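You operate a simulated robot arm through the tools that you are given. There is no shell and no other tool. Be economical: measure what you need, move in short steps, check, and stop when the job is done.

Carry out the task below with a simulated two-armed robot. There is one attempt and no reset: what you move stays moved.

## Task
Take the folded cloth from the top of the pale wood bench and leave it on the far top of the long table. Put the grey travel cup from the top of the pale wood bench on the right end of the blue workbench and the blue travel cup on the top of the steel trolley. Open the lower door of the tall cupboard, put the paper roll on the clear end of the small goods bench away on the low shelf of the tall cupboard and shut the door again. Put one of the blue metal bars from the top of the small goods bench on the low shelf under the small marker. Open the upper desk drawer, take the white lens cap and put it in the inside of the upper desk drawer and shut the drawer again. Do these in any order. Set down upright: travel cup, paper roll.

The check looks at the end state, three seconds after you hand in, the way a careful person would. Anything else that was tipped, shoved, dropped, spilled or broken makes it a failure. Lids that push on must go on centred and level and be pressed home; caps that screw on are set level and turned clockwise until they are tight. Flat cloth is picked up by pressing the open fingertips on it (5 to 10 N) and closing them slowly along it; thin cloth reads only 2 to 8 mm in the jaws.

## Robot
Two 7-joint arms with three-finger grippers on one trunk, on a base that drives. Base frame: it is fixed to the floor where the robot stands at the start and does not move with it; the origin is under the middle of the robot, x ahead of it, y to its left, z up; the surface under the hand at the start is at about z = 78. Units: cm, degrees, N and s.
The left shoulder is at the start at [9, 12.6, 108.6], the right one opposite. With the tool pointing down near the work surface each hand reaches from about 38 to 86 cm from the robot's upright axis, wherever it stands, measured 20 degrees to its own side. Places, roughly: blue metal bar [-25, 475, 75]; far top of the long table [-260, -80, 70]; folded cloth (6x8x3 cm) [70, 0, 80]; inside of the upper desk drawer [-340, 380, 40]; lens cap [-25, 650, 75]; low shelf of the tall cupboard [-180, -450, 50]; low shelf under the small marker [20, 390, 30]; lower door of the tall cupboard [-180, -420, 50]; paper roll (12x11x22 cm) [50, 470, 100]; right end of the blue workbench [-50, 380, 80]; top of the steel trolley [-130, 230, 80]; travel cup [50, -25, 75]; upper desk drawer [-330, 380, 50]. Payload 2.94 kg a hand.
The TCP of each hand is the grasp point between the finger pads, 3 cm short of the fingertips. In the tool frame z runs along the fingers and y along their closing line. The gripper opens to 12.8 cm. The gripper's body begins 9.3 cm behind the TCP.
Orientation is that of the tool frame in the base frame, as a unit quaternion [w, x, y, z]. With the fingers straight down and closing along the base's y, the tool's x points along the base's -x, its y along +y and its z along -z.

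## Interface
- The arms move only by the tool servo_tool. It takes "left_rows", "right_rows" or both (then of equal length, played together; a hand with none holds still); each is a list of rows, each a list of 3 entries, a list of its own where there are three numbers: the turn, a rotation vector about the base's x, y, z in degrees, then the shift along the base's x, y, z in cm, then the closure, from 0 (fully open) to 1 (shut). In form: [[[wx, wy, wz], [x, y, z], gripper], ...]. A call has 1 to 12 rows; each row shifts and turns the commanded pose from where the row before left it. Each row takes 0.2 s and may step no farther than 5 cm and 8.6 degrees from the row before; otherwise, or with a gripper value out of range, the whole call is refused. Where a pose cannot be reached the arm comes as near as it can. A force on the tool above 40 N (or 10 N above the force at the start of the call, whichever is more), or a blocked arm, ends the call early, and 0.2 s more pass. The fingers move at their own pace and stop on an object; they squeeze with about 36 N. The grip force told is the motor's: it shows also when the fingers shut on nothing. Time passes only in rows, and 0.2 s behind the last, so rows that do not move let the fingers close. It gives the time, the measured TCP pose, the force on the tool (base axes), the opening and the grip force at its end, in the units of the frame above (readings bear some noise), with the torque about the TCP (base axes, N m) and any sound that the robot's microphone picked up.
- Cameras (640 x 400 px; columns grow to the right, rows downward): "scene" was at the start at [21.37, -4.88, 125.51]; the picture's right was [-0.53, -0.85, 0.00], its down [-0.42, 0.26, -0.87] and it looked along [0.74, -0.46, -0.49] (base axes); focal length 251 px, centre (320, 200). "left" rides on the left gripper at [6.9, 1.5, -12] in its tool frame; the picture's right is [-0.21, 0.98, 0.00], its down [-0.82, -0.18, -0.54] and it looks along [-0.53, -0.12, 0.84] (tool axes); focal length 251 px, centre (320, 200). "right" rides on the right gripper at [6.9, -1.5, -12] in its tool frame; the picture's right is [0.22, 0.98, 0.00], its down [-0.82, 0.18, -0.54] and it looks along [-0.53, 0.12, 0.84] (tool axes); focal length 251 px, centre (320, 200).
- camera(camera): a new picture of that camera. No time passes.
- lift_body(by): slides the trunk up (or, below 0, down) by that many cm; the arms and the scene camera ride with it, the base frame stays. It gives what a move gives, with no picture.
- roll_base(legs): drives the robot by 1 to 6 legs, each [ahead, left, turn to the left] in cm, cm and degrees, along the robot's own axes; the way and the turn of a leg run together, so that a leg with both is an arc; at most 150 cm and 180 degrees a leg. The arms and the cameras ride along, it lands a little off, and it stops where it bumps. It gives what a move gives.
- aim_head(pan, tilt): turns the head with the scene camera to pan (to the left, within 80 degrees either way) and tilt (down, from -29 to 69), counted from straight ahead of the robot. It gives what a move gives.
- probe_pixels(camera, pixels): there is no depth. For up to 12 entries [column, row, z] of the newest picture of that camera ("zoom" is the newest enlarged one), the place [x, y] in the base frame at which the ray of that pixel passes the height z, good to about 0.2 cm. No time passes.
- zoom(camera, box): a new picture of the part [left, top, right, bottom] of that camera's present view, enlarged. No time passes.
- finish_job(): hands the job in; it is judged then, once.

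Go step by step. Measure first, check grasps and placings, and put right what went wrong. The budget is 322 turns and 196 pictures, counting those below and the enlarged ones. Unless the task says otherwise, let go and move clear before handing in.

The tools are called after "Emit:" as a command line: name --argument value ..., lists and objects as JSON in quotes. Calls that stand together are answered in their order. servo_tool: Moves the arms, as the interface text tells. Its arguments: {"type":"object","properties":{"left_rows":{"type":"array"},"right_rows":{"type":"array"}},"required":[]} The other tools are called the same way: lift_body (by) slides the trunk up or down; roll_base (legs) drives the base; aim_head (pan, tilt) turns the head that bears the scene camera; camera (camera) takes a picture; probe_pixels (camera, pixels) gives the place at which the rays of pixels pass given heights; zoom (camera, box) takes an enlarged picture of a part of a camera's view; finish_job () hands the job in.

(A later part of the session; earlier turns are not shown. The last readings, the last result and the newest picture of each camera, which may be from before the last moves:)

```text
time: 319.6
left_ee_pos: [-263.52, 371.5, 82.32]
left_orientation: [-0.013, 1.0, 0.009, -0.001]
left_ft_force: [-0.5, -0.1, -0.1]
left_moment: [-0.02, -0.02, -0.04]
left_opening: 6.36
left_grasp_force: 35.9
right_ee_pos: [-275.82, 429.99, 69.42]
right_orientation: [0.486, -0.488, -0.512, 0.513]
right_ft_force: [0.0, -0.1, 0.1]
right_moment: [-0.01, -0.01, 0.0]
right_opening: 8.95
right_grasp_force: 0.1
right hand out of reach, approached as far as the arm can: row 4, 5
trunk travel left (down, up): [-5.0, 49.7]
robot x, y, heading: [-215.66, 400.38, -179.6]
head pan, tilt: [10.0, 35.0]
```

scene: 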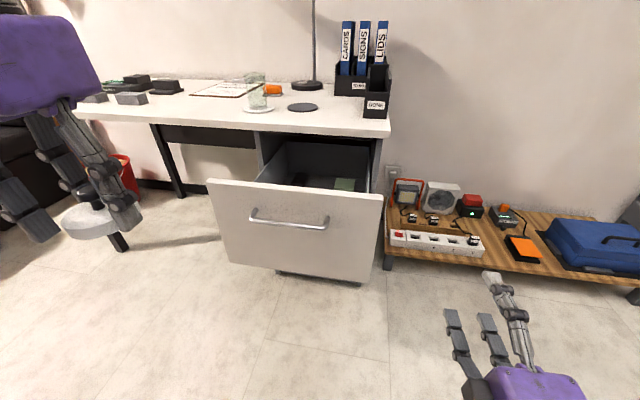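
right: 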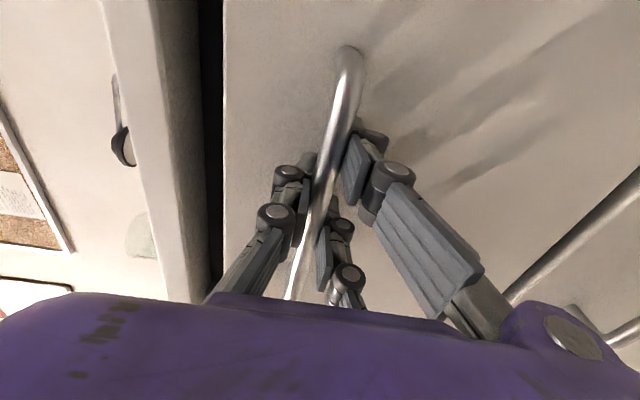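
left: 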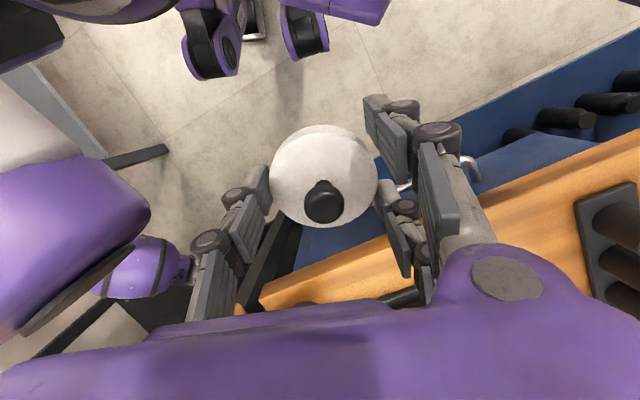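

The open drawer leaves x -294 to -315 free, y 367–402. Rolling 22 cm ahead, then bringing the left hand over (-304.5,384).

Emit:
roll_base --legs '[[22, 0, 0]]'

Emit:
servo_tool --left_rows '[[[0, 0, 0], [0, 3.2, 0.5], 1], [[0, 0, 0], [-1, 3.2, 0.5], 1], [[0, 0, 0], [-2, 3.2, 0], 1], [[0, 0, 0], [-4, 3, 0], 1], [[0, 0, 0], [-4, 0, 0], 1], [[0, 0, 0], [-4, 0, 0], 1], [[0, 0, 0], [-4, 0, 0], 1]]'

Emit:
camera --camera "left"

Emit:
camera --camera "scene"

```text
time: 321.3
left_ee_pos: [-285.7, 371.29, 82.26]
left_orientation: [-0.012, 1.0, 0.008, -0.001]
left_ft_force: [-1.2, 0.1, -0.4]
left_moment: [-0.01, -0.03, 0.02]
left_opening: 6.36
left_grasp_force: 35.8
right_ee_pos: [-298.12, 429.92, 69.24]
right_orientation: [0.487, -0.489, -0.512, 0.513]
right_ft_force: [-0.1, -0.5, -0.3]
right_moment: [0.01, -0.02, 0.01]
right_opening: 8.95
right_grasp_force: 0.1
trunk travel left (down, up): [-5.0, 49.7]
robot x, y, heading: [-238.46, 400.24, -179.5]
head pan, tilt: [10.0, 35.0]
```

```text
time: 322.9
left_ee_pos: [-304.84, 384.07, 83.25]
left_orientation: [-0.012, 1.0, 0.008, -0.001]
left_ft_force: [0.2, 0.4, -0.5]
left_moment: [-0.01, 0.01, -0.02]
left_opening: 6.36
left_grasp_force: 36.1
right_ee_pos: [-298.16, 429.92, 69.29]
right_orientation: [0.486, -0.489, -0.512, 0.513]
right_ft_force: [-0.4, -1.3, 0.6]
right_moment: [0.01, 0.03, 0.0]
right_opening: 8.97
right_grasp_force: 0.2
trunk travel left (down, up): [-5.0, 49.7]
robot x, y, heading: [-238.54, 400.36, -179.5]
head pan, tilt: [10.0, 35.0]
```

```text
86 pictures are left
```

left: 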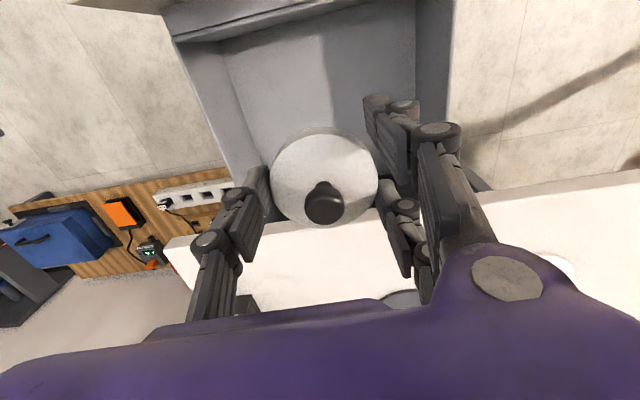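

```text
85 pictures are left
```

scene: 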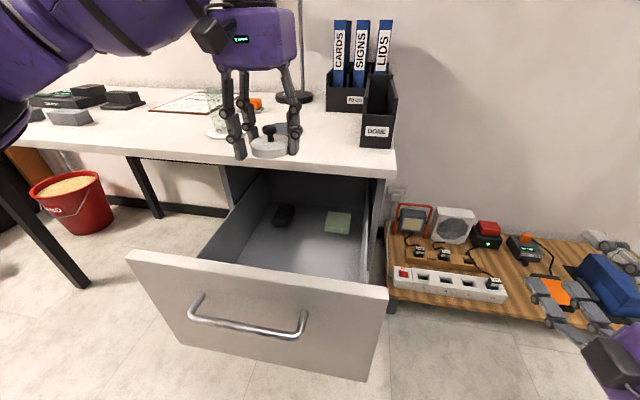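

The hand is centred over the free part of the drawer. Descending.

Emit:
servo_tool --left_rows '[[[0, 0, 0], [0.5, 0, -4], 1], [[0, 0, 0], [0, 0, -4], 1], [[0, 0, 0], [0, 0, -4], 1], [[0, 0, 0], [0, 0, -4], 1], [[0, 0, 0], [0, 0, -3], 1], [[0, 0, 0], [0, 0, 0], 1]]'

Emit:
camera --camera "left"

Emit:
camera --camera "scene"

```text
time: 324.3
left_ee_pos: [-304.45, 384.01, 64.45]
left_orientation: [-0.013, 1.0, 0.009, -0.001]
left_ft_force: [0.6, -1.0, -0.5]
left_moment: [-0.01, -0.03, 0.02]
left_opening: 6.38
left_grasp_force: 36.1
right_ee_pos: [-298.15, 429.83, 69.45]
right_orientation: [0.486, -0.489, -0.511, 0.513]
right_ft_force: [-0.3, 0.0, -0.3]
right_moment: [0.0, 0.01, -0.01]
right_opening: 8.94
right_grasp_force: 0.0
trunk travel left (down, up): [-5.0, 49.7]
robot x, y, heading: [-238.39, 400.28, -179.6]
head pan, tilt: [10.0, 35.0]
```

```text
84 pictures are left
```

left: 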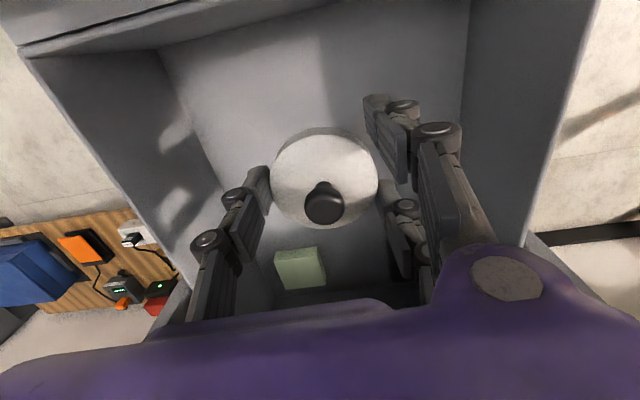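

```text
83 pictures are left
```

scene: 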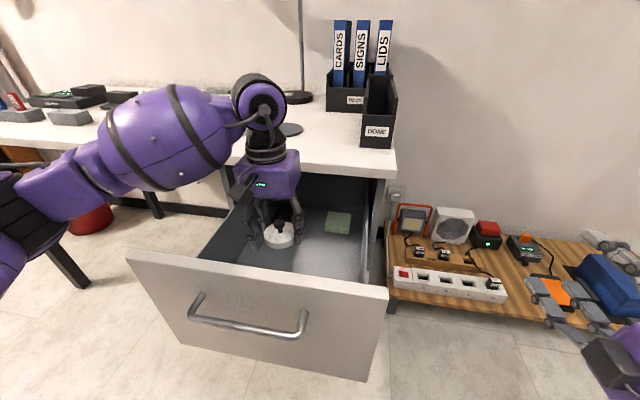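

Emit:
probe_pixels --camera "left" --pixels '[[290, 288, 56], [290, 288, 52], [290, 288, 48], [330, 60, 52]]'

Emit:
probe_pixels --camera "scene" --pixels '[[352, 211, 56], [352, 211, 52], [352, 211, 48], [325, 232, 52], [279, 243, 60], [279, 243, 58]]'

Emit:
zoom --camera "scene" --box '[200, 150, 400, 300]'

```text
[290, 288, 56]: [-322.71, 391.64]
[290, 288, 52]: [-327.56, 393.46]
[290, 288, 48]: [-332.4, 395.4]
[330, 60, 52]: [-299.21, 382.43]
```

```text
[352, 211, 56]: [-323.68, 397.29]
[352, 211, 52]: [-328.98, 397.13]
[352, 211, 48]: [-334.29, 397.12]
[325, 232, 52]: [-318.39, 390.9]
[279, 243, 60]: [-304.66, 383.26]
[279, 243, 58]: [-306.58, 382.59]
```

```text
2.67 times, centred on (300, 225) of scene
```

zoom: 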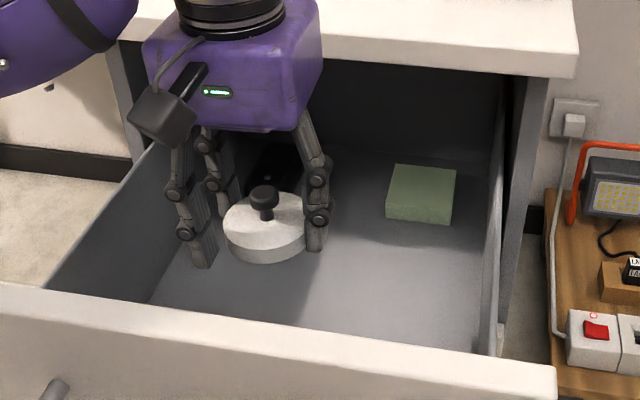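

Descending gently until contact with the drawer floor.

Emit:
servo_tool --left_rows '[[[0, 0, 0], [0.5, 0, -2], 1], [[0, 0, 0], [0, 0, -2], 1], [[0, 0, 0], [0, 0, -2], 1], [[0, 0, 0], [0, 0, -1], 1], [[0, 0, 0], [0, 0, -1], 1], [[0, 0, 0], [0, 0, -1], 1], [[0, 0, 0], [0, 0, -0.8], 1]]'

Emit:
zoom --camera "scene" --box '[200, 150, 400, 300]'

```text
time: 325.9
left_ee_pos: [-303.79, 383.98, 54.54]
left_orientation: [-0.013, 1.0, 0.01, 0.0]
left_ft_force: [1.0, 0.9, -0.7]
left_moment: [0.01, 0.0, 0.01]
left_opening: 6.37
left_grasp_force: 35.8
right_ee_pos: [-298.14, 429.89, 69.41]
right_orientation: [0.486, -0.49, -0.512, 0.512]
right_ft_force: [0.2, -0.4, 0.2]
right_moment: [0.02, -0.01, -0.01]
right_opening: 8.98
right_grasp_force: 0.2
trunk travel left (down, up): [-5.0, 49.7]
robot x, y, heading: [-238.36, 400.35, -179.5]
head pan, tilt: [10.0, 35.0]
```

```text
2.67 times, centred on (300, 225) of scene
```

zoom: 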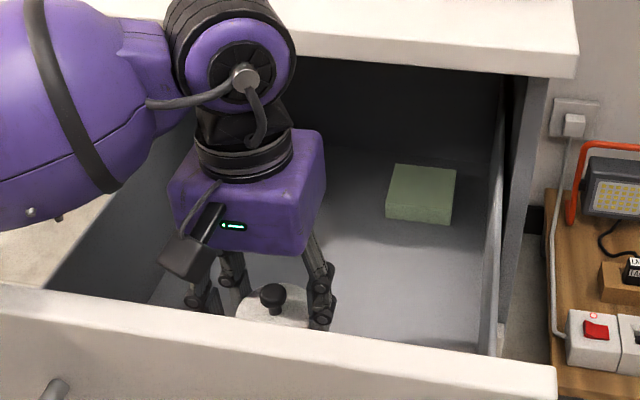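

Emit:
servo_tool --left_rows '[[[0, 0, 0], [0.3, 0, -1], 1], [[0, 0, 0], [0.2, 0, -1], 1], [[0, 0, 0], [0, 0, -1], 1], [[0, 0, 0], [0, 0, -1], 1], [[0, 0, 0], [0, 0, -0.8], 1], [[0, 0, 0], [0, 0, -0.8], 1], [[0, 0, 0], [0, 0, -0.8], 1]]'

```text
time: 327.7
left_ee_pos: [-305.05, 383.84, 51.05]
left_orientation: [-0.015, 0.999, 0.015, -0.032]
left_ft_force: [-0.5, -0.2, -1.0]
left_moment: [0.05, -0.03, 0.03]
left_opening: 6.35
left_grasp_force: 35.9
right_ee_pos: [-297.91, 430.18, 69.43]
right_orientation: [0.486, -0.489, -0.509, 0.515]
right_ft_force: [-0.4, 0.3, -0.3]
right_moment: [-0.01, 0.03, 0.04]
right_opening: 8.96
right_grasp_force: 0.1
trunk travel left (down, up): [-5.0, 49.7]
robot x, y, heading: [-238.63, 400.63, -179.4]
head pan, tilt: [10.0, 35.0]
stopped in row 7 (left hand): the arm was blocked; the commanded pose is now the measured one
```

The arm got blocked at z 51 without tool force — some link is touching. Looking.

Emit:
camera --camera "scene"

Emit:
camera --camera "left"

```text
80 pictures are left
```

scene: 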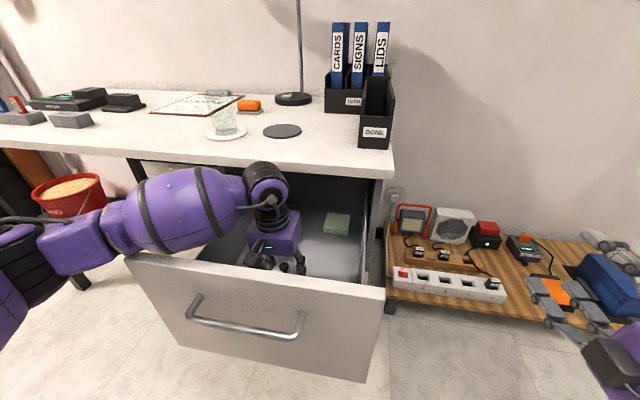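

```text
79 pictures are left
```

left: 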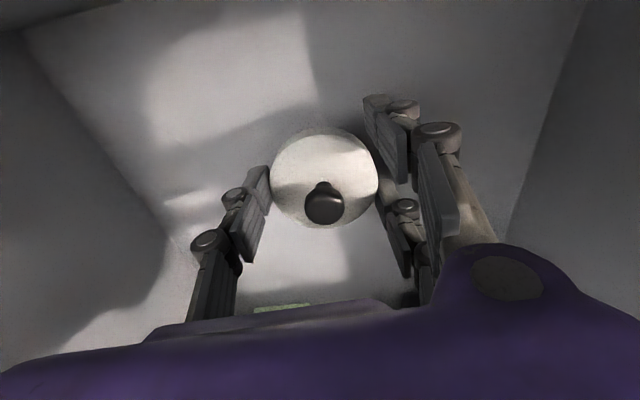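

The left forearm is resting on the drawer's corner. I'll raise the trunk 20 cm (lifting the hand), then reach down again with a steeper forearm.

Emit:
lift_body --by 20

Emit:
servo_tool --left_rows '[[[0, -3.5, 0], [0.5, 0, -4], 1], [[0, 0, 0], [0.5, 0, -4], 1], [[0, 0, 0], [0, 0, -4], 1], [[0, 0, 0], [0, 0, -3], 1], [[0, 0, 0], [0, 0, 0], 1]]'

Emit:
camera --camera "scene"

```text
time: 329.8
left_ee_pos: [-304.62, 383.63, 69.86]
left_orientation: [-0.016, 1.0, 0.014, -0.02]
left_ft_force: [-0.2, -0.8, -0.2]
left_moment: [-0.01, -0.02, 0.02]
left_opening: 6.38
left_grasp_force: 36.1
right_ee_pos: [-298.21, 429.72, 89.29]
right_orientation: [0.486, -0.489, -0.512, 0.513]
right_ft_force: [0.3, 0.4, 0.4]
right_moment: [0.02, -0.03, -0.02]
right_opening: 8.98
right_grasp_force: 0.1
trunk travel left (down, up): [-25.0, 29.7]
robot x, y, heading: [-238.33, 400.43, -179.3]
head pan, tilt: [10.0, 35.0]
```

```text
time: 331.0
left_ee_pos: [-303.55, 383.6, 54.92]
left_orientation: [-0.016, 1.0, 0.015, 0.01]
left_ft_force: [0.3, 0.0, -0.4]
left_moment: [0.05, 0.02, -0.01]
left_opening: 6.37
left_grasp_force: 36.3
right_ee_pos: [-298.19, 429.76, 89.41]
right_orientation: [0.485, -0.489, -0.512, 0.513]
right_ft_force: [-0.4, 0.2, -1.0]
right_moment: [0.02, -0.01, -0.03]
right_opening: 8.96
right_grasp_force: 0.1
trunk travel left (down, up): [-25.0, 29.7]
robot x, y, heading: [-238.39, 400.22, -179.4]
head pan, tilt: [10.0, 35.0]
```

```text
78 pictures are left
```

scene: 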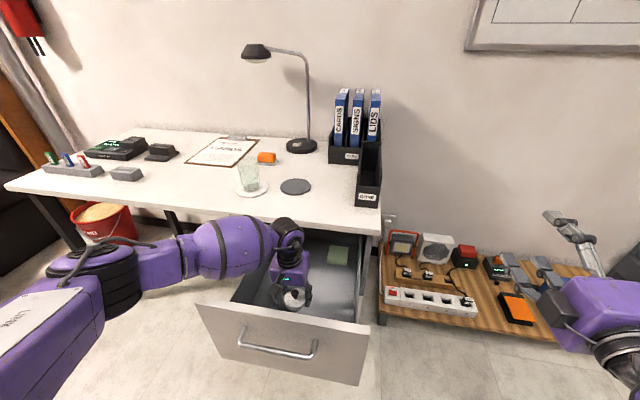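

Forearm is better placed now. Continuing down slowly.

Emit:
servo_tool --left_rows '[[[0, 0, 0], [0, 0, -1.5], 1], [[0, 0, 0], [0, 0, -1.5], 1], [[0, 0, 0], [0, 0, -1], 1], [[0, 0, 0], [0, 0, -1], 1], [[0, 0, 0], [0, 0, -0.8], 1], [[0, 0, 0], [0, 0, -0.8], 1], [[0, 0, 0], [0, 0, -0.8], 1], [[0, 0, 0], [0, 0, 0], 1]]'

Emit:
zoom --camera "scene" --box '[180, 190, 400, 390]'

```text
time: 332.8
left_ee_pos: [-303.5, 383.6, 47.53]
left_orientation: [-0.016, 1.0, 0.014, 0.01]
left_ft_force: [-0.1, 0.4, 3.0]
left_moment: [-0.13, 0.08, 0.03]
left_opening: 6.35
left_grasp_force: 35.8
right_ee_pos: [-298.12, 429.87, 89.43]
right_orientation: [0.485, -0.489, -0.512, 0.513]
right_ft_force: [-0.1, -0.3, 0.4]
right_moment: [0.0, 0.04, 0.02]
right_opening: 8.98
right_grasp_force: 0.1
trunk travel left (down, up): [-25.0, 29.7]
robot x, y, heading: [-238.31, 400.37, -179.6]
head pan, tilt: [10.0, 35.0]
```

```text
2.00 times, centred on (290, 290) of scene
```

zoom: 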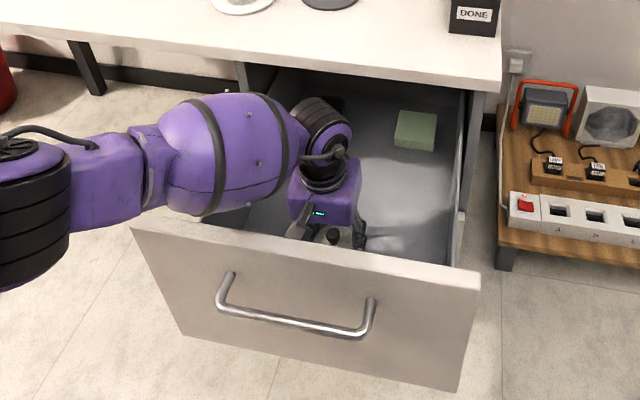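

Light contact (3 N) at z 47.5. Releasing and rising.

Emit:
servo_tool --left_rows '[[[0, 0, 0], [0, 0, 0], 0.45], [[0, 0, 0], [0, 0, 0], 0.35], [[0, 0, 0], [0, 0, 0], 0.25], [[0, 0, 0], [0, 0, 0], 0.25], [[0, 0, 0], [0, 0, 3], 0.25], [[0, 0, 0], [0, 0, 4], 0.25], [[0, 0, 0], [0, 0, 4], 0.25], [[0, 0, 0], [0, 0, 4.5], 0.25], [[0, 0, 0], [0, 0, 4.5], 0.25], [[0, 0, 0], [0, 0, 4.5], 0.25], [[0, 0, 0], [0, 0, 4.5], 0.25]]'

Emit:
camera --camera "scene"

```text
time: 335.2
left_ee_pos: [-303.69, 383.34, 76.44]
left_orientation: [-0.015, 1.0, 0.015, 0.011]
left_ft_force: [-0.5, 0.1, -0.6]
left_moment: [0.0, -0.02, -0.01]
left_opening: 9.61
left_grasp_force: 0.0
right_ee_pos: [-298.19, 429.8, 89.47]
right_orientation: [0.486, -0.488, -0.513, 0.513]
right_ft_force: [0.6, 0.0, -0.7]
right_moment: [0.04, 0.02, 0.0]
right_opening: 8.94
right_grasp_force: 0.1
trunk travel left (down, up): [-25.0, 29.7]
robot x, y, heading: [-238.14, 400.3, -179.7]
head pan, tilt: [10.0, 35.0]
```

```text
76 pictures are left
```

scene: 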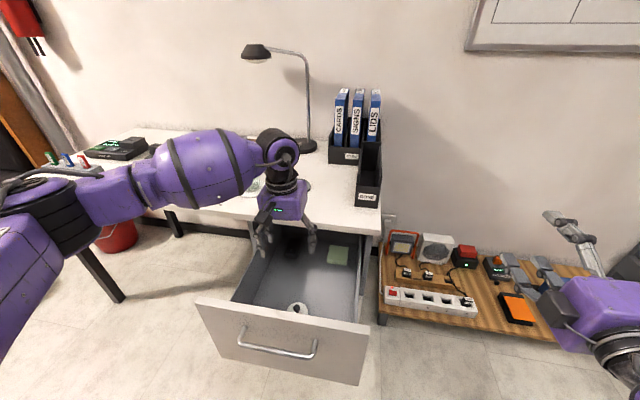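

The cap lies in the drawer. Raising and withdrawing the left hand, then backing the base to bring the right hand in front of the drawer.

Emit:
servo_tool --left_rows '[[[0, 0, 0], [0, 0, 4.5], 0.25], [[0, 0, 0], [0, 0, 4.5], 0.25], [[0, 0, 0], [4, -1, 2], 0.25], [[0, 0, 0], [4, -2, 2], 0], [[0, 0, 0], [4, -2, 0], 0], [[0, 0, 0], [4, -3, 0], 0]]'

Emit:
roll_base --legs '[[-35, 0, 0], [0, 44, 0]]'

Emit:
lift_body --by -24.5

Emit:
aim_head --pan -25 --tilt 35

Emit:
camera --camera "scene"

```text
time: 336.6
left_ee_pos: [-287.43, 375.28, 89.65]
left_orientation: [-0.015, 1.0, 0.015, 0.01]
left_ft_force: [0.5, -0.5, 0.2]
left_moment: [0.0, 0.02, -0.02]
left_opening: 12.8
left_grasp_force: 0.0
right_ee_pos: [-298.0, 429.71, 89.45]
right_orientation: [0.486, -0.488, -0.512, 0.513]
right_ft_force: [-0.6, -0.3, -0.7]
right_moment: [0.01, 0.0, -0.01]
right_opening: 8.99
right_grasp_force: 0.0
trunk travel left (down, up): [-25.0, 29.7]
robot x, y, heading: [-238.43, 400.21, -179.1]
head pan, tilt: [10.0, 35.0]
```

```text
time: 338.9
left_ee_pos: [-256.54, 375.66, 89.89]
left_orientation: [-0.016, 1.0, 0.016, 0.009]
left_ft_force: [-0.2, 0.1, -0.4]
left_moment: [0.03, -0.04, 0.02]
left_opening: 12.85
left_grasp_force: 0.1
right_ee_pos: [-267.15, 430.1, 89.68]
right_orientation: [0.486, -0.487, -0.512, 0.513]
right_ft_force: [0.9, -0.9, -0.1]
right_moment: [-0.01, -0.03, -0.01]
right_opening: 8.95
right_grasp_force: 0.1
trunk travel left (down, up): [-25.0, 29.7]
robot x, y, heading: [-207.25, 400.75, -179.3]
head pan, tilt: [10.0, 35.0]
stopped in leg 1: the robot was blocked; the commanded pose is now the measured one
```

```text
time: 341.4
left_ee_pos: [-256.33, 375.72, 65.15]
left_orientation: [-0.016, 1.0, 0.015, 0.01]
left_ft_force: [-0.4, 0.7, 0.1]
left_moment: [-0.02, 0.01, -0.02]
left_opening: 12.8
left_grasp_force: 0.0
right_ee_pos: [-267.03, 430.1, 64.87]
right_orientation: [-0.486, 0.488, 0.513, -0.513]
right_ft_force: [0.5, -0.2, -0.2]
right_moment: [-0.03, -0.02, 0.02]
right_opening: 8.97
right_grasp_force: 0.0
trunk travel left (down, up): [-0.5, 54.2]
robot x, y, heading: [-206.64, 401.15, -179.5]
head pan, tilt: [10.0, 35.0]
```

```text
time: 342.4
left_ee_pos: [-256.32, 375.6, 65.23]
left_orientation: [-0.016, 1.0, 0.016, 0.01]
left_ft_force: [0.2, -0.1, 0.2]
left_moment: [-0.02, 0.04, -0.04]
left_opening: 12.8
left_grasp_force: 0.2
right_ee_pos: [-267.16, 430.15, 64.86]
right_orientation: [0.485, -0.487, -0.513, 0.514]
right_ft_force: [0.1, -0.8, 0.0]
right_moment: [0.01, -0.05, 0.01]
right_opening: 8.97
right_grasp_force: 0.0
trunk travel left (down, up): [-0.5, 54.2]
robot x, y, heading: [-207.16, 400.6, -179.6]
head pan, tilt: [-25.0, 35.0]
```

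```text
75 pictures are left
```

scene: 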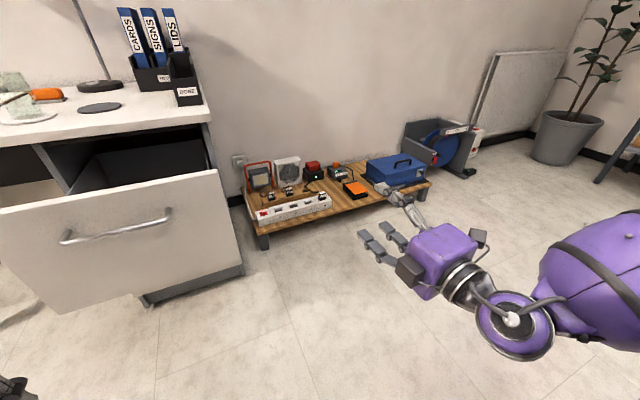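

The base bumped the blue bench's end on the way back; it stopped. I'll move 3 cm forward and strafe left 44 to put the right hand in front of the drawer.

Emit:
roll_base --legs '[[3, 0, 0], [0, 44, 0]]'

Emit:
servo_tool --right_rows '[[[0, 0, 0], [0, 0, -3], 1], [[0, 0, 0], [0, 0, -3], 1], [[0, 0, 0], [0, 0, -2], 1], [[0, 0, 0], [0, 0, 0], 1], [[0, 0, 0], [0, 0, 0], 1]]'

Emit:
camera --camera "right"

Emit:
camera --camera "scene"

```text
time: 347.4
left_ee_pos: [-258.61, 330.34, 65.04]
left_orientation: [-0.016, 1.0, 0.018, 0.01]
left_ft_force: [0.2, 0.2, 0.7]
left_moment: [-0.02, 0.0, 0.03]
left_opening: 12.8
left_grasp_force: 0.1
right_ee_pos: [-269.51, 384.71, 64.9]
right_orientation: [0.485, -0.487, -0.513, 0.514]
right_ft_force: [-0.5, -0.1, 0.6]
right_moment: [-0.04, 0.03, 0.0]
right_opening: 8.97
right_grasp_force: 0.1
trunk travel left (down, up): [-0.5, 54.2]
robot x, y, heading: [-209.43, 355.78, -179.8]
head pan, tilt: [-25.0, 35.0]
```

```text
time: 348.6
left_ee_pos: [-258.58, 330.49, 65.23]
left_orientation: [-0.016, 1.0, 0.018, 0.01]
left_ft_force: [1.3, 0.9, -0.6]
left_moment: [-0.02, -0.02, -0.03]
left_opening: 12.82
left_grasp_force: 0.0
right_ee_pos: [-269.45, 384.73, 56.78]
right_orientation: [0.484, -0.487, -0.513, 0.514]
right_ft_force: [0.0, -0.9, 0.6]
right_moment: [0.01, -0.01, 0.0]
right_opening: 0.0
right_grasp_force: 3.2
trunk travel left (down, up): [-0.5, 54.2]
robot x, y, heading: [-209.28, 355.66, -179.5]
head pan, tilt: [-25.0, 35.0]
```

```text
74 pictures are left
```

right: 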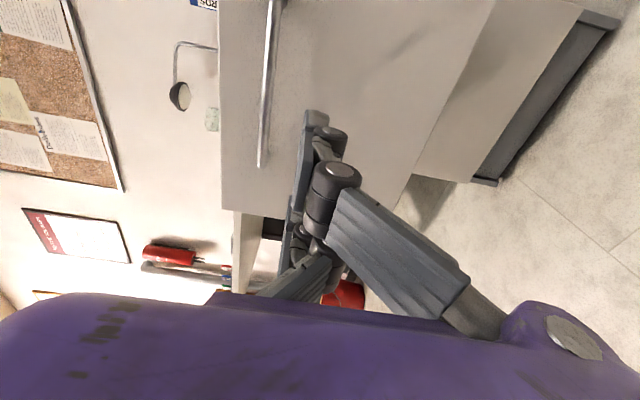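

```text
73 pictures are left
```

scene: 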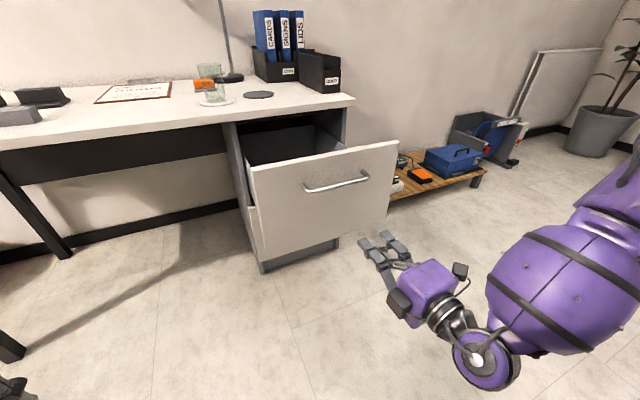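

Fingers are aligned with the panel below the handle. Raising the left hand above the desk height, then driving ahead and pushing with the arm.

Emit:
servo_tool --left_rows '[[[0, 0, 0], [1, -1, 4.5], 0], [[0, 0, 0], [1, -1, 4.5], 0], [[0, 0, 0], [0, -1, 4.5], 0], [[0, 0, 0], [0, -1, 4.5], 0], [[0, 0, 0], [0, 0, 4.5], 0], [[0, 0, 0], [0, 0, 4.5], 0]]'

Emit:
roll_base --legs '[[18, 0, 0]]'

Emit:
servo_tool --right_rows '[[[0, 0, 0], [-2, 0, 0], 1], [[0, 0, 0], [-2, 0, 0], 1], [[0, 0, 0], [-2, 0, 0], 1], [[0, 0, 0], [-2, 0, 0], 1], [[0, 0, 0], [-2, 0, 0], 1], [[0, 0, 0], [-2, 0, 0], 1], [[0, 0, 0], [-2, 0, 0], 1], [[0, 0, 0], [-2, 0, 0], 1]]'

Emit:
camera --camera "scene"

```text
time: 350.0
left_ee_pos: [-258.04, 329.65, 83.98]
left_orientation: [-0.01, 0.999, 0.025, 0.042]
left_ft_force: [1.4, 1.2, 8.4]
left_moment: [-0.16, 0.2, -0.01]
left_opening: 12.79
left_grasp_force: 0.1
left hand out of reach, approached as far as the arm can: row 4, 5, 6
right_ee_pos: [-269.53, 384.79, 56.76]
right_orientation: [0.484, -0.488, -0.513, 0.514]
right_ft_force: [-0.2, 0.3, -1.4]
right_moment: [0.03, 0.09, -0.02]
right_opening: 0.01
right_grasp_force: 3.3
trunk travel left (down, up): [-0.5, 54.2]
robot x, y, heading: [-209.61, 355.64, -179.0]
head pan, tilt: [-25.0, 35.0]
```

```text
time: 351.5
left_ee_pos: [-276.15, 329.64, 85.75]
left_orientation: [-0.017, 1.0, 0.018, 0.01]
left_ft_force: [-1.4, -0.9, -0.3]
left_moment: [-0.01, -0.04, 0.01]
left_opening: 12.78
left_grasp_force: 0.1
right_ee_pos: [-287.9, 384.39, 56.77]
right_orientation: [0.484, -0.487, -0.513, 0.515]
right_ft_force: [0.6, 0.7, 0.0]
right_moment: [-0.01, -0.01, 0.0]
right_opening: 0.0
right_grasp_force: 3.2
trunk travel left (down, up): [-0.5, 54.2]
robot x, y, heading: [-227.88, 355.27, -179.1]
head pan, tilt: [-25.0, 35.0]
```

```text
time: 353.3
left_ee_pos: [-276.14, 329.63, 85.93]
left_orientation: [-0.017, 1.0, 0.018, 0.009]
left_ft_force: [0.2, 0.3, 0.2]
left_moment: [-0.04, 0.0, 0.0]
left_opening: 12.79
left_grasp_force: 0.1
right_ee_pos: [-303.89, 384.39, 56.95]
right_orientation: [0.485, -0.487, -0.513, 0.514]
right_ft_force: [-1.1, 0.4, 0.1]
right_moment: [0.0, -0.01, 0.0]
right_opening: 0.02
right_grasp_force: 3.0
trunk travel left (down, up): [-0.5, 54.2]
robot x, y, heading: [-227.8, 355.77, -179.2]
head pan, tilt: [-25.0, 35.0]
```

```text
72 pictures are left
```

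scene: 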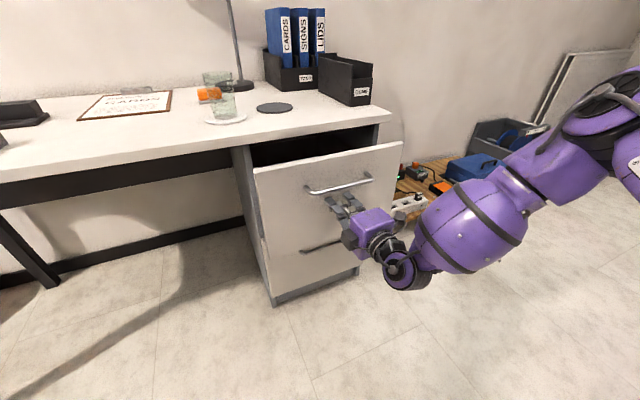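

The drawer is closing (panel at about -307). Driving 8 cm on, then pushing the rest gently.

Emit:
roll_base --legs '[[8, 0, 0]]'

Emit:
servo_tool --right_rows '[[[0, 0, 0], [-1, 0, 0], 1], [[0, 0, 0], [-1, 0, 0], 1], [[0, 0, 0], [-1, 0, 0], 1], [[0, 0, 0], [-1, 0, 0], 1], [[0, 0, 0], [-0.7, 0, 0], 1], [[0, 0, 0], [-0.7, 0, 0], 1], [[0, 0, 0], [-0.7, 0, 0], 1]]'

Emit:
camera --camera "scene"

```text
time: 354.3
left_ee_pos: [-284.08, 329.5, 85.84]
left_orientation: [-0.018, 1.0, 0.019, 0.01]
left_ft_force: [-0.8, -0.1, 0.9]
left_moment: [-0.01, -0.03, 0.04]
left_opening: 12.8
left_grasp_force: 0.0
right_ee_pos: [-311.8, 384.2, 56.93]
right_orientation: [0.484, -0.487, -0.514, 0.514]
right_ft_force: [0.2, -0.4, -0.6]
right_moment: [0.0, 0.01, 0.0]
right_opening: 0.02
right_grasp_force: 3.4
trunk travel left (down, up): [-0.5, 54.2]
robot x, y, heading: [-235.49, 355.04, -179.1]
head pan, tilt: [-25.0, 35.0]
```

```text
time: 355.1
left_ee_pos: [-283.97, 329.71, 85.84]
left_orientation: [-0.017, 1.0, 0.017, 0.009]
left_ft_force: [0.4, -0.4, -0.1]
left_moment: [0.0, 0.0, -0.02]
left_opening: 12.8
left_grasp_force: 0.0
right_ee_pos: [-313.84, 384.21, 56.25]
right_orientation: [-0.48, 0.49, 0.518, -0.511]
right_ft_force: [13.9, -2.6, 0.0]
right_moment: [-0.03, 0.22, -0.41]
right_opening: 0.0
right_grasp_force: 2.8
trunk travel left (down, up): [-0.5, 54.2]
robot x, y, heading: [-235.58, 354.99, -179.4]
head pan, tilt: [-25.0, 35.0]
stopped in row 3 (right hand): the force on the tool passed its limit at 49 N (the readings are from after the stop); the commanded pose is now the measured one
```

```text
71 pictures are left
```

scene: 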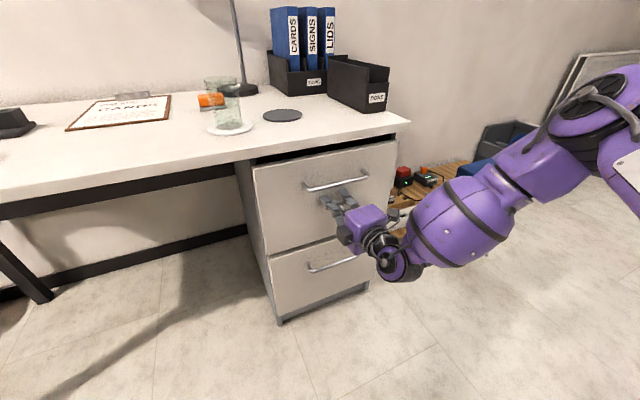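

The drawer is shut flush. Backing off, then un-rolling the right hand by 90° but keeping it pitched horizontal for grasping the paper roll from the side.

Emit:
roll_base --legs '[[-16, 0, 0]]'

Emit:
lift_body --by 30

Emit:
servo_tool --right_rows '[[[-8.2, 0, 0], [0, 0, 0], 0.5], [[-8.2, 0, 0], [0, 0, 0], 0], [[-8.2, 0, 0], [0, 0, 0], 0], [[-8.2, 0, 0], [0, 0, 0], 0], [[-8.2, 0, 0], [0, 0, 0], 0], [[-8.2, 0, 0], [0, 0, 0], 0], [[-8.2, 0, 0], [0, 0, 0], 0], [[-8.2, 0, 0], [0, 0, 0], 0], [[-8.2, 0, 0], [0, 0, 0], 0], [[-8.2, 0, 0], [0, 0, 0], 0], [[-8, 0, 0], [0, 0, 0], 0]]'

Emit:
camera --camera "scene"

```text
time: 356.5
left_ee_pos: [-267.79, 329.66, 85.89]
left_orientation: [-0.017, 1.0, 0.019, 0.009]
left_ft_force: [-0.4, -0.1, 0.9]
left_moment: [-0.02, 0.06, 0.02]
left_opening: 12.8
left_grasp_force: 0.1
right_ee_pos: [-297.95, 384.34, 56.38]
right_orientation: [-0.48, 0.489, 0.518, -0.512]
right_ft_force: [-0.4, 0.8, 0.5]
right_moment: [-0.04, -0.03, 0.01]
right_opening: 0.01
right_grasp_force: 2.7
trunk travel left (down, up): [-0.5, 54.2]
robot x, y, heading: [-219.52, 355.88, -179.1]
head pan, tilt: [-25.0, 35.0]
```

```text
time: 359.5
left_ee_pos: [-267.8, 329.62, 115.85]
left_orientation: [-0.017, 1.0, 0.018, 0.01]
left_ft_force: [0.4, -0.5, -0.1]
left_moment: [-0.01, -0.04, -0.02]
left_opening: 12.8
left_grasp_force: 0.2
right_ee_pos: [-297.79, 384.3, 86.26]
right_orientation: [-0.479, 0.49, 0.518, -0.512]
right_ft_force: [-0.6, -0.2, 0.3]
right_moment: [-0.03, 0.01, -0.01]
right_opening: 0.01
right_grasp_force: 3.2
trunk travel left (down, up): [-30.5, 24.2]
robot x, y, heading: [-219.38, 355.81, -179.1]
head pan, tilt: [-25.0, 35.0]
```

```text
time: 361.9
left_ee_pos: [-268.03, 329.71, 115.81]
left_orientation: [-0.016, 1.0, 0.018, 0.01]
left_ft_force: [-0.3, 0.5, -0.4]
left_moment: [0.05, -0.02, 0.02]
left_opening: 12.79
left_grasp_force: 0.1
right_ee_pos: [-297.86, 384.2, 86.35]
right_orientation: [-0.006, -0.685, -0.002, 0.728]
right_ft_force: [0.5, 0.6, 0.2]
right_moment: [-0.02, 0.03, 0.0]
right_opening: 12.79
right_grasp_force: 0.0
trunk travel left (down, up): [-30.5, 24.2]
robot x, y, heading: [-219.51, 355.65, -179.4]
head pan, tilt: [-25.0, 35.0]
```

```text
70 pictures are left
```

scene: 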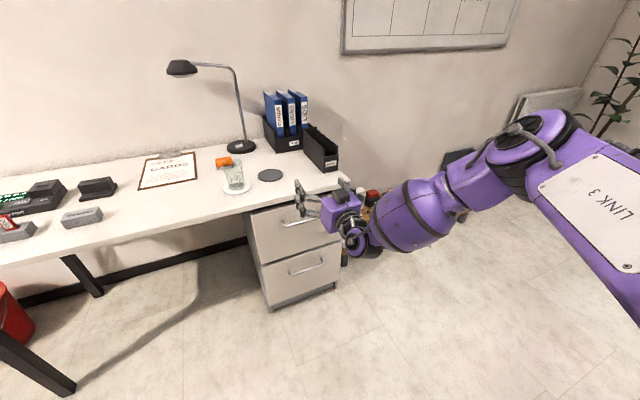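

Now to the paper roll. Retracting the right hand 15 cm, then driving around the blue bench with wide margins.

Emit:
servo_tool --right_rows '[[[0, 0, 0], [4, 0, 2], 0], [[0, 0, 0], [4, 0, 2], 0], [[0, 0, 0], [4, 0, 2], 0], [[0, 0, 0], [3, 0, 2], 0]]' --left_rows '[[[0, 0, 0], [0, 0, -1], 0], [[0, 0, 0], [0, 0, -1], 0], [[0, 0, 0], [0, 0, -1], 0], [[0, 0, 0], [0, 0, -1], 0]]'

Emit:
roll_base --legs '[[0, 62, 0], [0, 0, -90], [0, 26, 0], [130, 0, 0], [122, 0, 0]]'

```text
time: 362.9
left_ee_pos: [-267.69, 329.77, 111.85]
left_orientation: [-0.016, 1.0, 0.02, 0.01]
left_ft_force: [-0.2, -0.4, -0.1]
left_moment: [-0.02, 0.04, 0.02]
left_opening: 12.8
left_grasp_force: 0.1
right_ee_pos: [-282.85, 384.06, 94.41]
right_orientation: [-0.006, -0.683, -0.004, 0.73]
right_ft_force: [0.0, 0.8, 0.5]
right_moment: [-0.02, -0.02, 0.02]
right_opening: 12.79
right_grasp_force: 0.1
trunk travel left (down, up): [-30.5, 24.2]
robot x, y, heading: [-219.47, 355.94, -179.0]
head pan, tilt: [-25.0, 35.0]
```

```text
time: 387.0
left_ee_pos: [-294.49, 591.69, 111.8]
left_orientation: [-0.006, 0.747, -0.664, 0.018]
left_ft_force: [0.4, 0.7, 0.0]
left_moment: [-0.04, 0.03, 0.02]
left_opening: 12.81
left_grasp_force: 0.0
right_ee_pos: [-241.42, 610.99, 94.31]
right_orientation: [0.49, -0.506, 0.462, 0.539]
right_ft_force: [-0.5, 0.0, -0.2]
right_moment: [-0.01, -0.01, -0.02]
right_opening: 12.79
right_grasp_force: 0.0
trunk travel left (down, up): [-30.5, 24.2]
robot x, y, heading: [-264.82, 545.42, 95.4]
head pan, tilt: [-25.0, 35.0]
```

Emit:
roll_base --legs '[[0, 0, -95], [120, 12, 0], [120, 12, 0]]'

Emit:
lift_body --by 23

Emit:
aim_head --pan -20 --tilt 25

Emit:
camera --camera "scene"

```text
time: 402.8
left_ee_pos: [22.64, 601.32, 111.89]
left_orientation: [-0.01, -0.022, 1.0, -0.017]
left_ft_force: [0.8, -0.9, 0.6]
left_moment: [0.0, -0.01, 0.02]
left_opening: 12.79
left_grasp_force: 0.1
right_ee_pos: [38.1, 546.86, 94.33]
right_orientation: [0.728, -0.007, 0.685, 0.009]
right_ft_force: [0.5, -0.1, -0.4]
right_moment: [0.0, 0.0, 0.0]
right_opening: 12.79
right_grasp_force: 0.2
trunk travel left (down, up): [-30.5, 24.2]
robot x, y, heading: [-25.32, 574.87, 1.3]
head pan, tilt: [-25.0, 35.0]
```

```text
time: 405.2
left_ee_pos: [22.69, 601.17, 134.74]
left_orientation: [-0.01, -0.023, 1.0, -0.017]
left_ft_force: [0.2, 0.0, 0.1]
left_moment: [0.03, -0.01, 0.03]
left_opening: 12.81
left_grasp_force: 0.1
right_ee_pos: [37.86, 546.75, 120.23]
right_orientation: [0.745, -0.006, 0.667, 0.009]
right_ft_force: [0.2, -0.3, -0.1]
right_moment: [0.02, 0.01, 0.02]
right_opening: 12.78
right_grasp_force: 0.1
trunk travel left (down, up): [-53.5, 1.2]
robot x, y, heading: [-26.05, 575.02, 1.3]
head pan, tilt: [-25.0, 35.0]
```

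```text
time: 405.9
left_ee_pos: [22.65, 601.2, 134.86]
left_orientation: [-0.009, -0.023, 1.0, -0.016]
left_ft_force: [-0.5, 0.0, -0.7]
left_moment: [0.02, 0.01, 0.02]
left_opening: 12.77
left_grasp_force: 0.0
right_ee_pos: [37.92, 546.88, 120.26]
right_orientation: [0.746, -0.007, 0.666, 0.01]
right_ft_force: [-0.2, -0.9, -0.2]
right_moment: [-0.01, -0.01, -0.05]
right_opening: 12.8
right_grasp_force: 0.1
trunk travel left (down, up): [-53.5, 1.2]
robot x, y, heading: [-25.53, 575.08, 1.3]
head pan, tilt: [-20.0, 25.0]
```

```text
69 pictures are left
```

scene: 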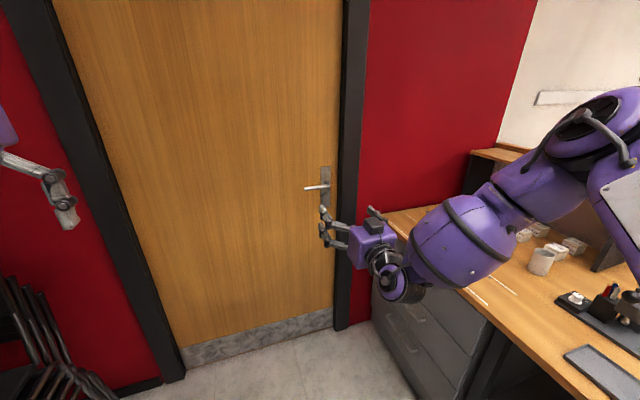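

Emit:
probe_pixels --camera "scene" --pixels '[[330, 325, 3], [175, 375, 3], [478, 400, 0], [385, 222, 86], [545, 262, 86], [50, 385, 5]]'

Emit:
roll_base --legs '[[0, 0, -91.3]]'

Emit:
aim_head --pan 20 --tilt 35

Emit:
camera --camera "scene"

```text
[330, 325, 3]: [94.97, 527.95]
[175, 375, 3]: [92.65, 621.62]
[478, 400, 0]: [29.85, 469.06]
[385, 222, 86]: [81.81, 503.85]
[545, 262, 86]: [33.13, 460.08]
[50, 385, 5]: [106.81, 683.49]
```

```text
time: 410.2
left_ee_pos: [1.07, 527.04, 134.89]
left_orientation: [-0.017, 0.688, 0.726, -0.006]
left_ft_force: [0.5, -1.1, -0.2]
left_moment: [0.0, -0.03, -0.01]
left_opening: 12.81
left_grasp_force: 0.1
right_ee_pos: [-53.11, 511.32, 120.39]
right_orientation: [0.535, 0.465, 0.478, -0.519]
right_ft_force: [-0.6, -0.2, -0.1]
right_moment: [-0.01, 0.0, -0.03]
right_opening: 12.8
right_grasp_force: 0.0
trunk travel left (down, up): [-53.5, 1.2]
robot x, y, heading: [-25.5, 575.1, -87.9]
head pan, tilt: [-20.0, 25.0]
```

```text
time: 411.2
left_ee_pos: [1.16, 527.11, 134.87]
left_orientation: [-0.018, 0.688, 0.726, -0.006]
left_ft_force: [0.7, 0.5, 0.2]
left_moment: [-0.03, 0.02, 0.0]
left_opening: 12.8
left_grasp_force: 0.1
right_ee_pos: [-53.19, 511.31, 120.27]
right_orientation: [0.536, 0.464, 0.478, -0.518]
right_ft_force: [0.0, 0.4, 0.2]
right_moment: [0.0, -0.01, 0.01]
right_opening: 12.8
right_grasp_force: 0.0
trunk travel left (down, up): [-53.5, 1.2]
robot x, y, heading: [-25.84, 575.0, -88.2]
head pan, tilt: [20.0, 35.0]
```

```text
68 pictures are left
```

scene: 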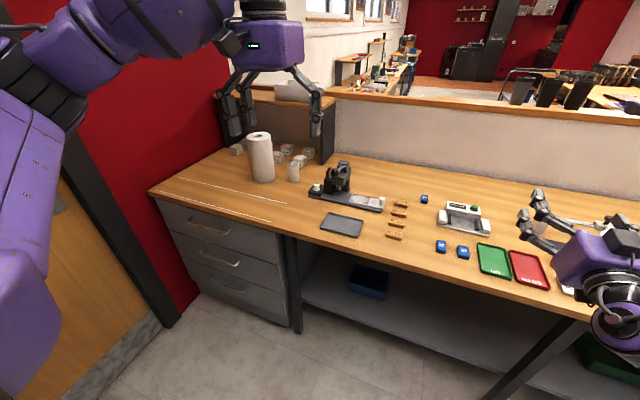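

The roll is at (262,160); the wall limits me on that side, so I'll use the left hand for it, pitched horizontal. Measuring the roll and pitching the left hand.

Emit:
probe_pixels --camera "scene" --pixels '[[263, 181, 86], [258, 137, 108], [247, 140, 108], [271, 140, 108], [293, 180, 86], [232, 152, 87], [325, 163, 86]]'

Emit:
servo_tool --left_rows '[[[-8.2, 0.3, 0], [0, -1, -1], 0], [[-8.2, 0.3, 0], [0, -1, -1], 0], [[-8.2, 0.3, 0], [0, -1, -1], 0], [[-8.2, 0.3, 0], [0, -1, -1], 0], [[-8.2, 0.3, 0], [0, -1, -1], 0], [[-8.2, 0.3, 0], [0, -1, -1], 0], [[-8.2, 0.3, 0], [0, -1, -1], 0], [[-8.2, 0.3, 0], [0, -1, -1], 0], [[-8.2, 0.3, 0], [0, -1, -1], 0], [[-8.2, 0.3, 0], [0, -1, -1], 0], [[-8.2, 0.3, 0], [0, -1, -1], 0]]'

```text
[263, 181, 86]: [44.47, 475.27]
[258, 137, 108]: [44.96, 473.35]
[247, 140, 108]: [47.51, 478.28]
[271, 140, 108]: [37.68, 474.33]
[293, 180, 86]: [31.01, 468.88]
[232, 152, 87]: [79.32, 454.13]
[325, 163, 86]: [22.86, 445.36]
```

```text
time: 413.8
left_ee_pos: [3.48, 516.22, 125.46]
left_orientation: [0.498, 0.523, 0.481, -0.497]
left_ft_force: [0.2, 0.6, -0.2]
left_moment: [0.0, 0.01, 0.07]
left_opening: 12.79
left_grasp_force: 0.0
right_ee_pos: [-53.34, 511.28, 120.26]
right_orientation: [0.536, 0.466, 0.478, -0.517]
right_ft_force: [-0.2, 0.2, 0.5]
right_moment: [0.03, 0.0, 0.03]
right_opening: 12.8
right_grasp_force: 0.1
trunk travel left (down, up): [-53.5, 1.2]
robot x, y, heading: [-25.69, 575.15, -88.1]
head pan, tilt: [20.0, 35.0]
stopped in row 11 (left hand): the arm was blocked; the commanded pose is now the measured one
```

The left hand is horizontal now. The roll is near (44,471). Strafing left 40 cm, lowering the trunk, and raising the right hand clear of the bench items.

Emit:
roll_base --legs '[[0, 40, -1.9]]'

Emit:
servo_tool --right_rows '[[[0, 0, 0], [0, 0, 4], 0], [[0, 0, 0], [0, 0, 4], 0], [[0, 0, 0], [0, 0, 4], 0], [[0, 0, 0], [0, 0, 4], 0]]'

Emit:
lift_body --by -26

Emit:
camera --camera "left"

Emit:
camera --camera "scene"

```text
time: 418.0
left_ee_pos: [43.13, 516.42, 125.49]
left_orientation: [0.49, 0.529, 0.475, -0.504]
left_ft_force: [-0.5, -0.4, 0.4]
left_moment: [-0.02, 0.01, -0.02]
left_opening: 12.79
left_grasp_force: 0.0
right_ee_pos: [-13.76, 512.96, 120.33]
right_orientation: [0.529, 0.471, 0.473, -0.524]
right_ft_force: [0.7, -0.4, 0.5]
right_moment: [-0.01, 0.0, 0.0]
right_opening: 12.79
right_grasp_force: 0.0
trunk travel left (down, up): [-53.5, 1.2]
robot x, y, heading: [15.51, 575.6, -89.6]
head pan, tilt: [20.0, 35.0]
```

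```text
time: 419.0
left_ee_pos: [43.06, 516.44, 125.58]
left_orientation: [0.489, 0.528, 0.475, -0.506]
left_ft_force: [0.4, 0.0, -0.1]
left_moment: [-0.01, 0.03, -0.03]
left_opening: 12.8
left_grasp_force: 0.1
right_ee_pos: [-13.77, 513.13, 136.45]
right_orientation: [0.529, 0.47, 0.473, -0.524]
right_ft_force: [-0.8, 0.5, -0.5]
right_moment: [0.02, -0.01, 0.01]
right_opening: 12.81
right_grasp_force: 0.1
trunk travel left (down, up): [-53.5, 1.2]
robot x, y, heading: [15.26, 575.53, -89.4]
head pan, tilt: [20.0, 35.0]
```

```text
time: 421.6
left_ee_pos: [43.21, 516.41, 99.51]
left_orientation: [0.49, 0.529, 0.475, -0.505]
left_ft_force: [-0.1, -0.5, -0.3]
left_moment: [-0.02, 0.0, 0.01]
left_opening: 12.79
left_grasp_force: 0.2
right_ee_pos: [-13.78, 513.02, 110.36]
right_orientation: [0.529, 0.471, 0.472, -0.525]
right_ft_force: [-0.1, -0.5, -0.8]
right_moment: [-0.02, 0.0, -0.03]
right_opening: 12.78
right_grasp_force: 0.0
trunk travel left (down, up): [-27.5, 27.2]
robot x, y, heading: [15.17, 576.2, -89.6]
head pan, tilt: [20.0, 35.0]
```

```text
67 pictures are left
```

left: 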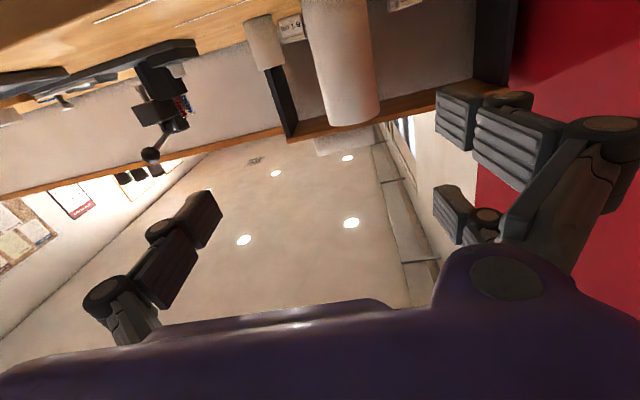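

```text
66 pictures are left
```

scene: 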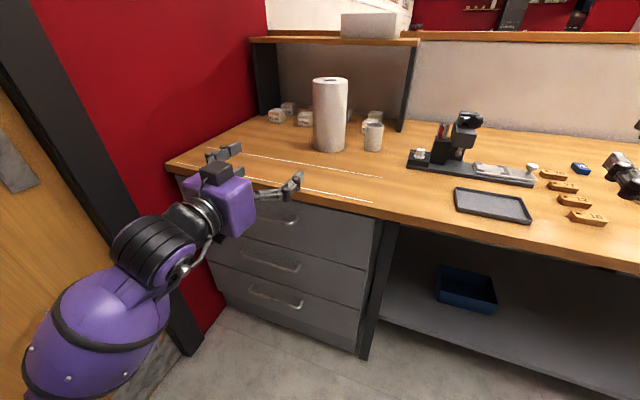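

Emit:
probe_pixels --camera "scene" --pixels '[[331, 152, 86], [315, 147, 86], [347, 147, 86], [330, 81, 108], [313, 81, 108], [348, 81, 108], [331, 152, 85], [373, 151, 86], [370, 202, 86], [167, 163, 86]]'

Emit:
probe_pixels --camera "left" --pixels '[[303, 20, 95], [365, 20, 95], [308, 60, 102], [376, 60, 102]]'

Emit:
zoom --camera "scene" --box '[260, 60, 420, 180]'

```text
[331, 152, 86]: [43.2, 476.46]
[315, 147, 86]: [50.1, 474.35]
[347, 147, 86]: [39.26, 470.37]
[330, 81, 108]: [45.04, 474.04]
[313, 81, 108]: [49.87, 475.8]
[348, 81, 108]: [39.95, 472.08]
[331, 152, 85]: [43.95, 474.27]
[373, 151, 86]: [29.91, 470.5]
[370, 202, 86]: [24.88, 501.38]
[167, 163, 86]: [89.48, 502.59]
```

```text
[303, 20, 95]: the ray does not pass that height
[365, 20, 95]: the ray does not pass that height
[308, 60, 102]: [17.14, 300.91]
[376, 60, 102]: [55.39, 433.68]
```

```text
3.33 times, centred on (340, 120) of scene
```

zoom: 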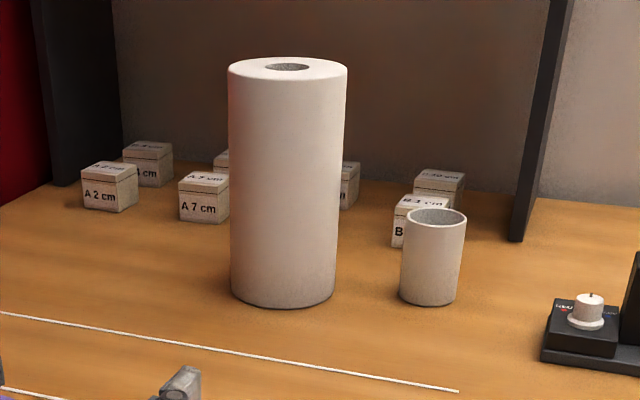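

Roll centre is about (45,471.3), diameter ~11.3. Correcting yaw by 4° and x by 1.8 cm, and advancing the left hand 18 cm.

Emit:
servo_tool --left_rows '[[[0, 0, 3.9], [1.8, 0, 0], 0], [[0, 0, 0], [0, -4.5, 0], 0], [[0, 0, 0], [0, -4.5, 0], 0], [[0, 0, 0], [0, -4.5, 0], 0], [[0, 0, 0], [0, -4.5, 0], 0]]'

Emit:
camera --camera "left"

Emit:
zoom --camera "scene" --box '[200, 60, 420, 220]'

```text
time: 422.8
left_ee_pos: [45.04, 506.31, 99.26]
left_orientation: [0.502, 0.516, 0.49, -0.49]
left_ft_force: [-0.2, -0.1, -0.7]
left_moment: [-0.01, 0.01, 0.02]
left_opening: 12.8
left_grasp_force: 0.0
left hand out of reach, approached as far as the arm can: row 4, 5
right_ee_pos: [-13.63, 512.97, 110.3]
right_orientation: [0.53, 0.47, 0.472, -0.524]
right_ft_force: [-0.3, 0.2, 0.0]
right_moment: [0.0, 0.01, -0.03]
right_opening: 12.79
right_grasp_force: 0.1
trunk travel left (down, up): [-27.5, 27.2]
robot x, y, heading: [15.37, 576.01, -89.6]
head pan, tilt: [20.0, 35.0]
```

```text
64 pictures are left
```

left: 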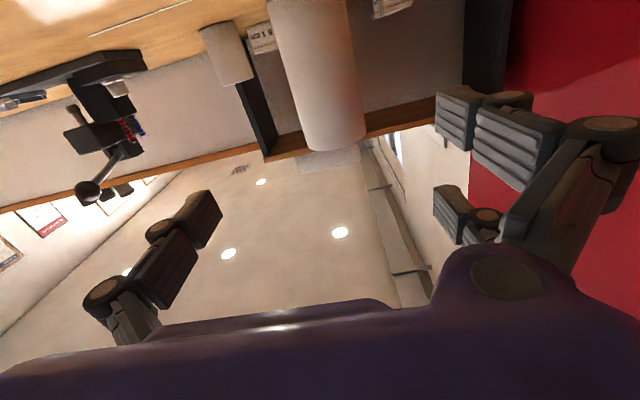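

```text
2.50 times, centred on (310, 140) of scene
```

zoom: 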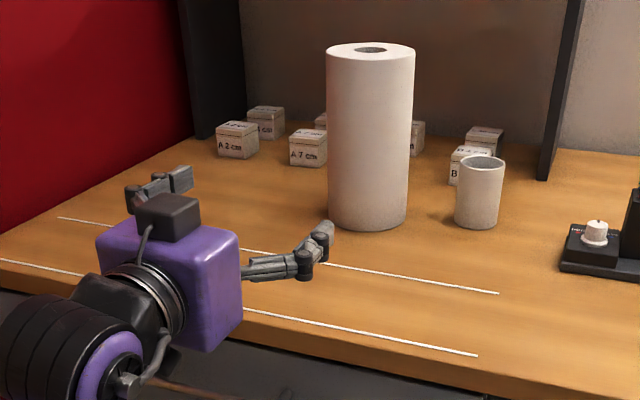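

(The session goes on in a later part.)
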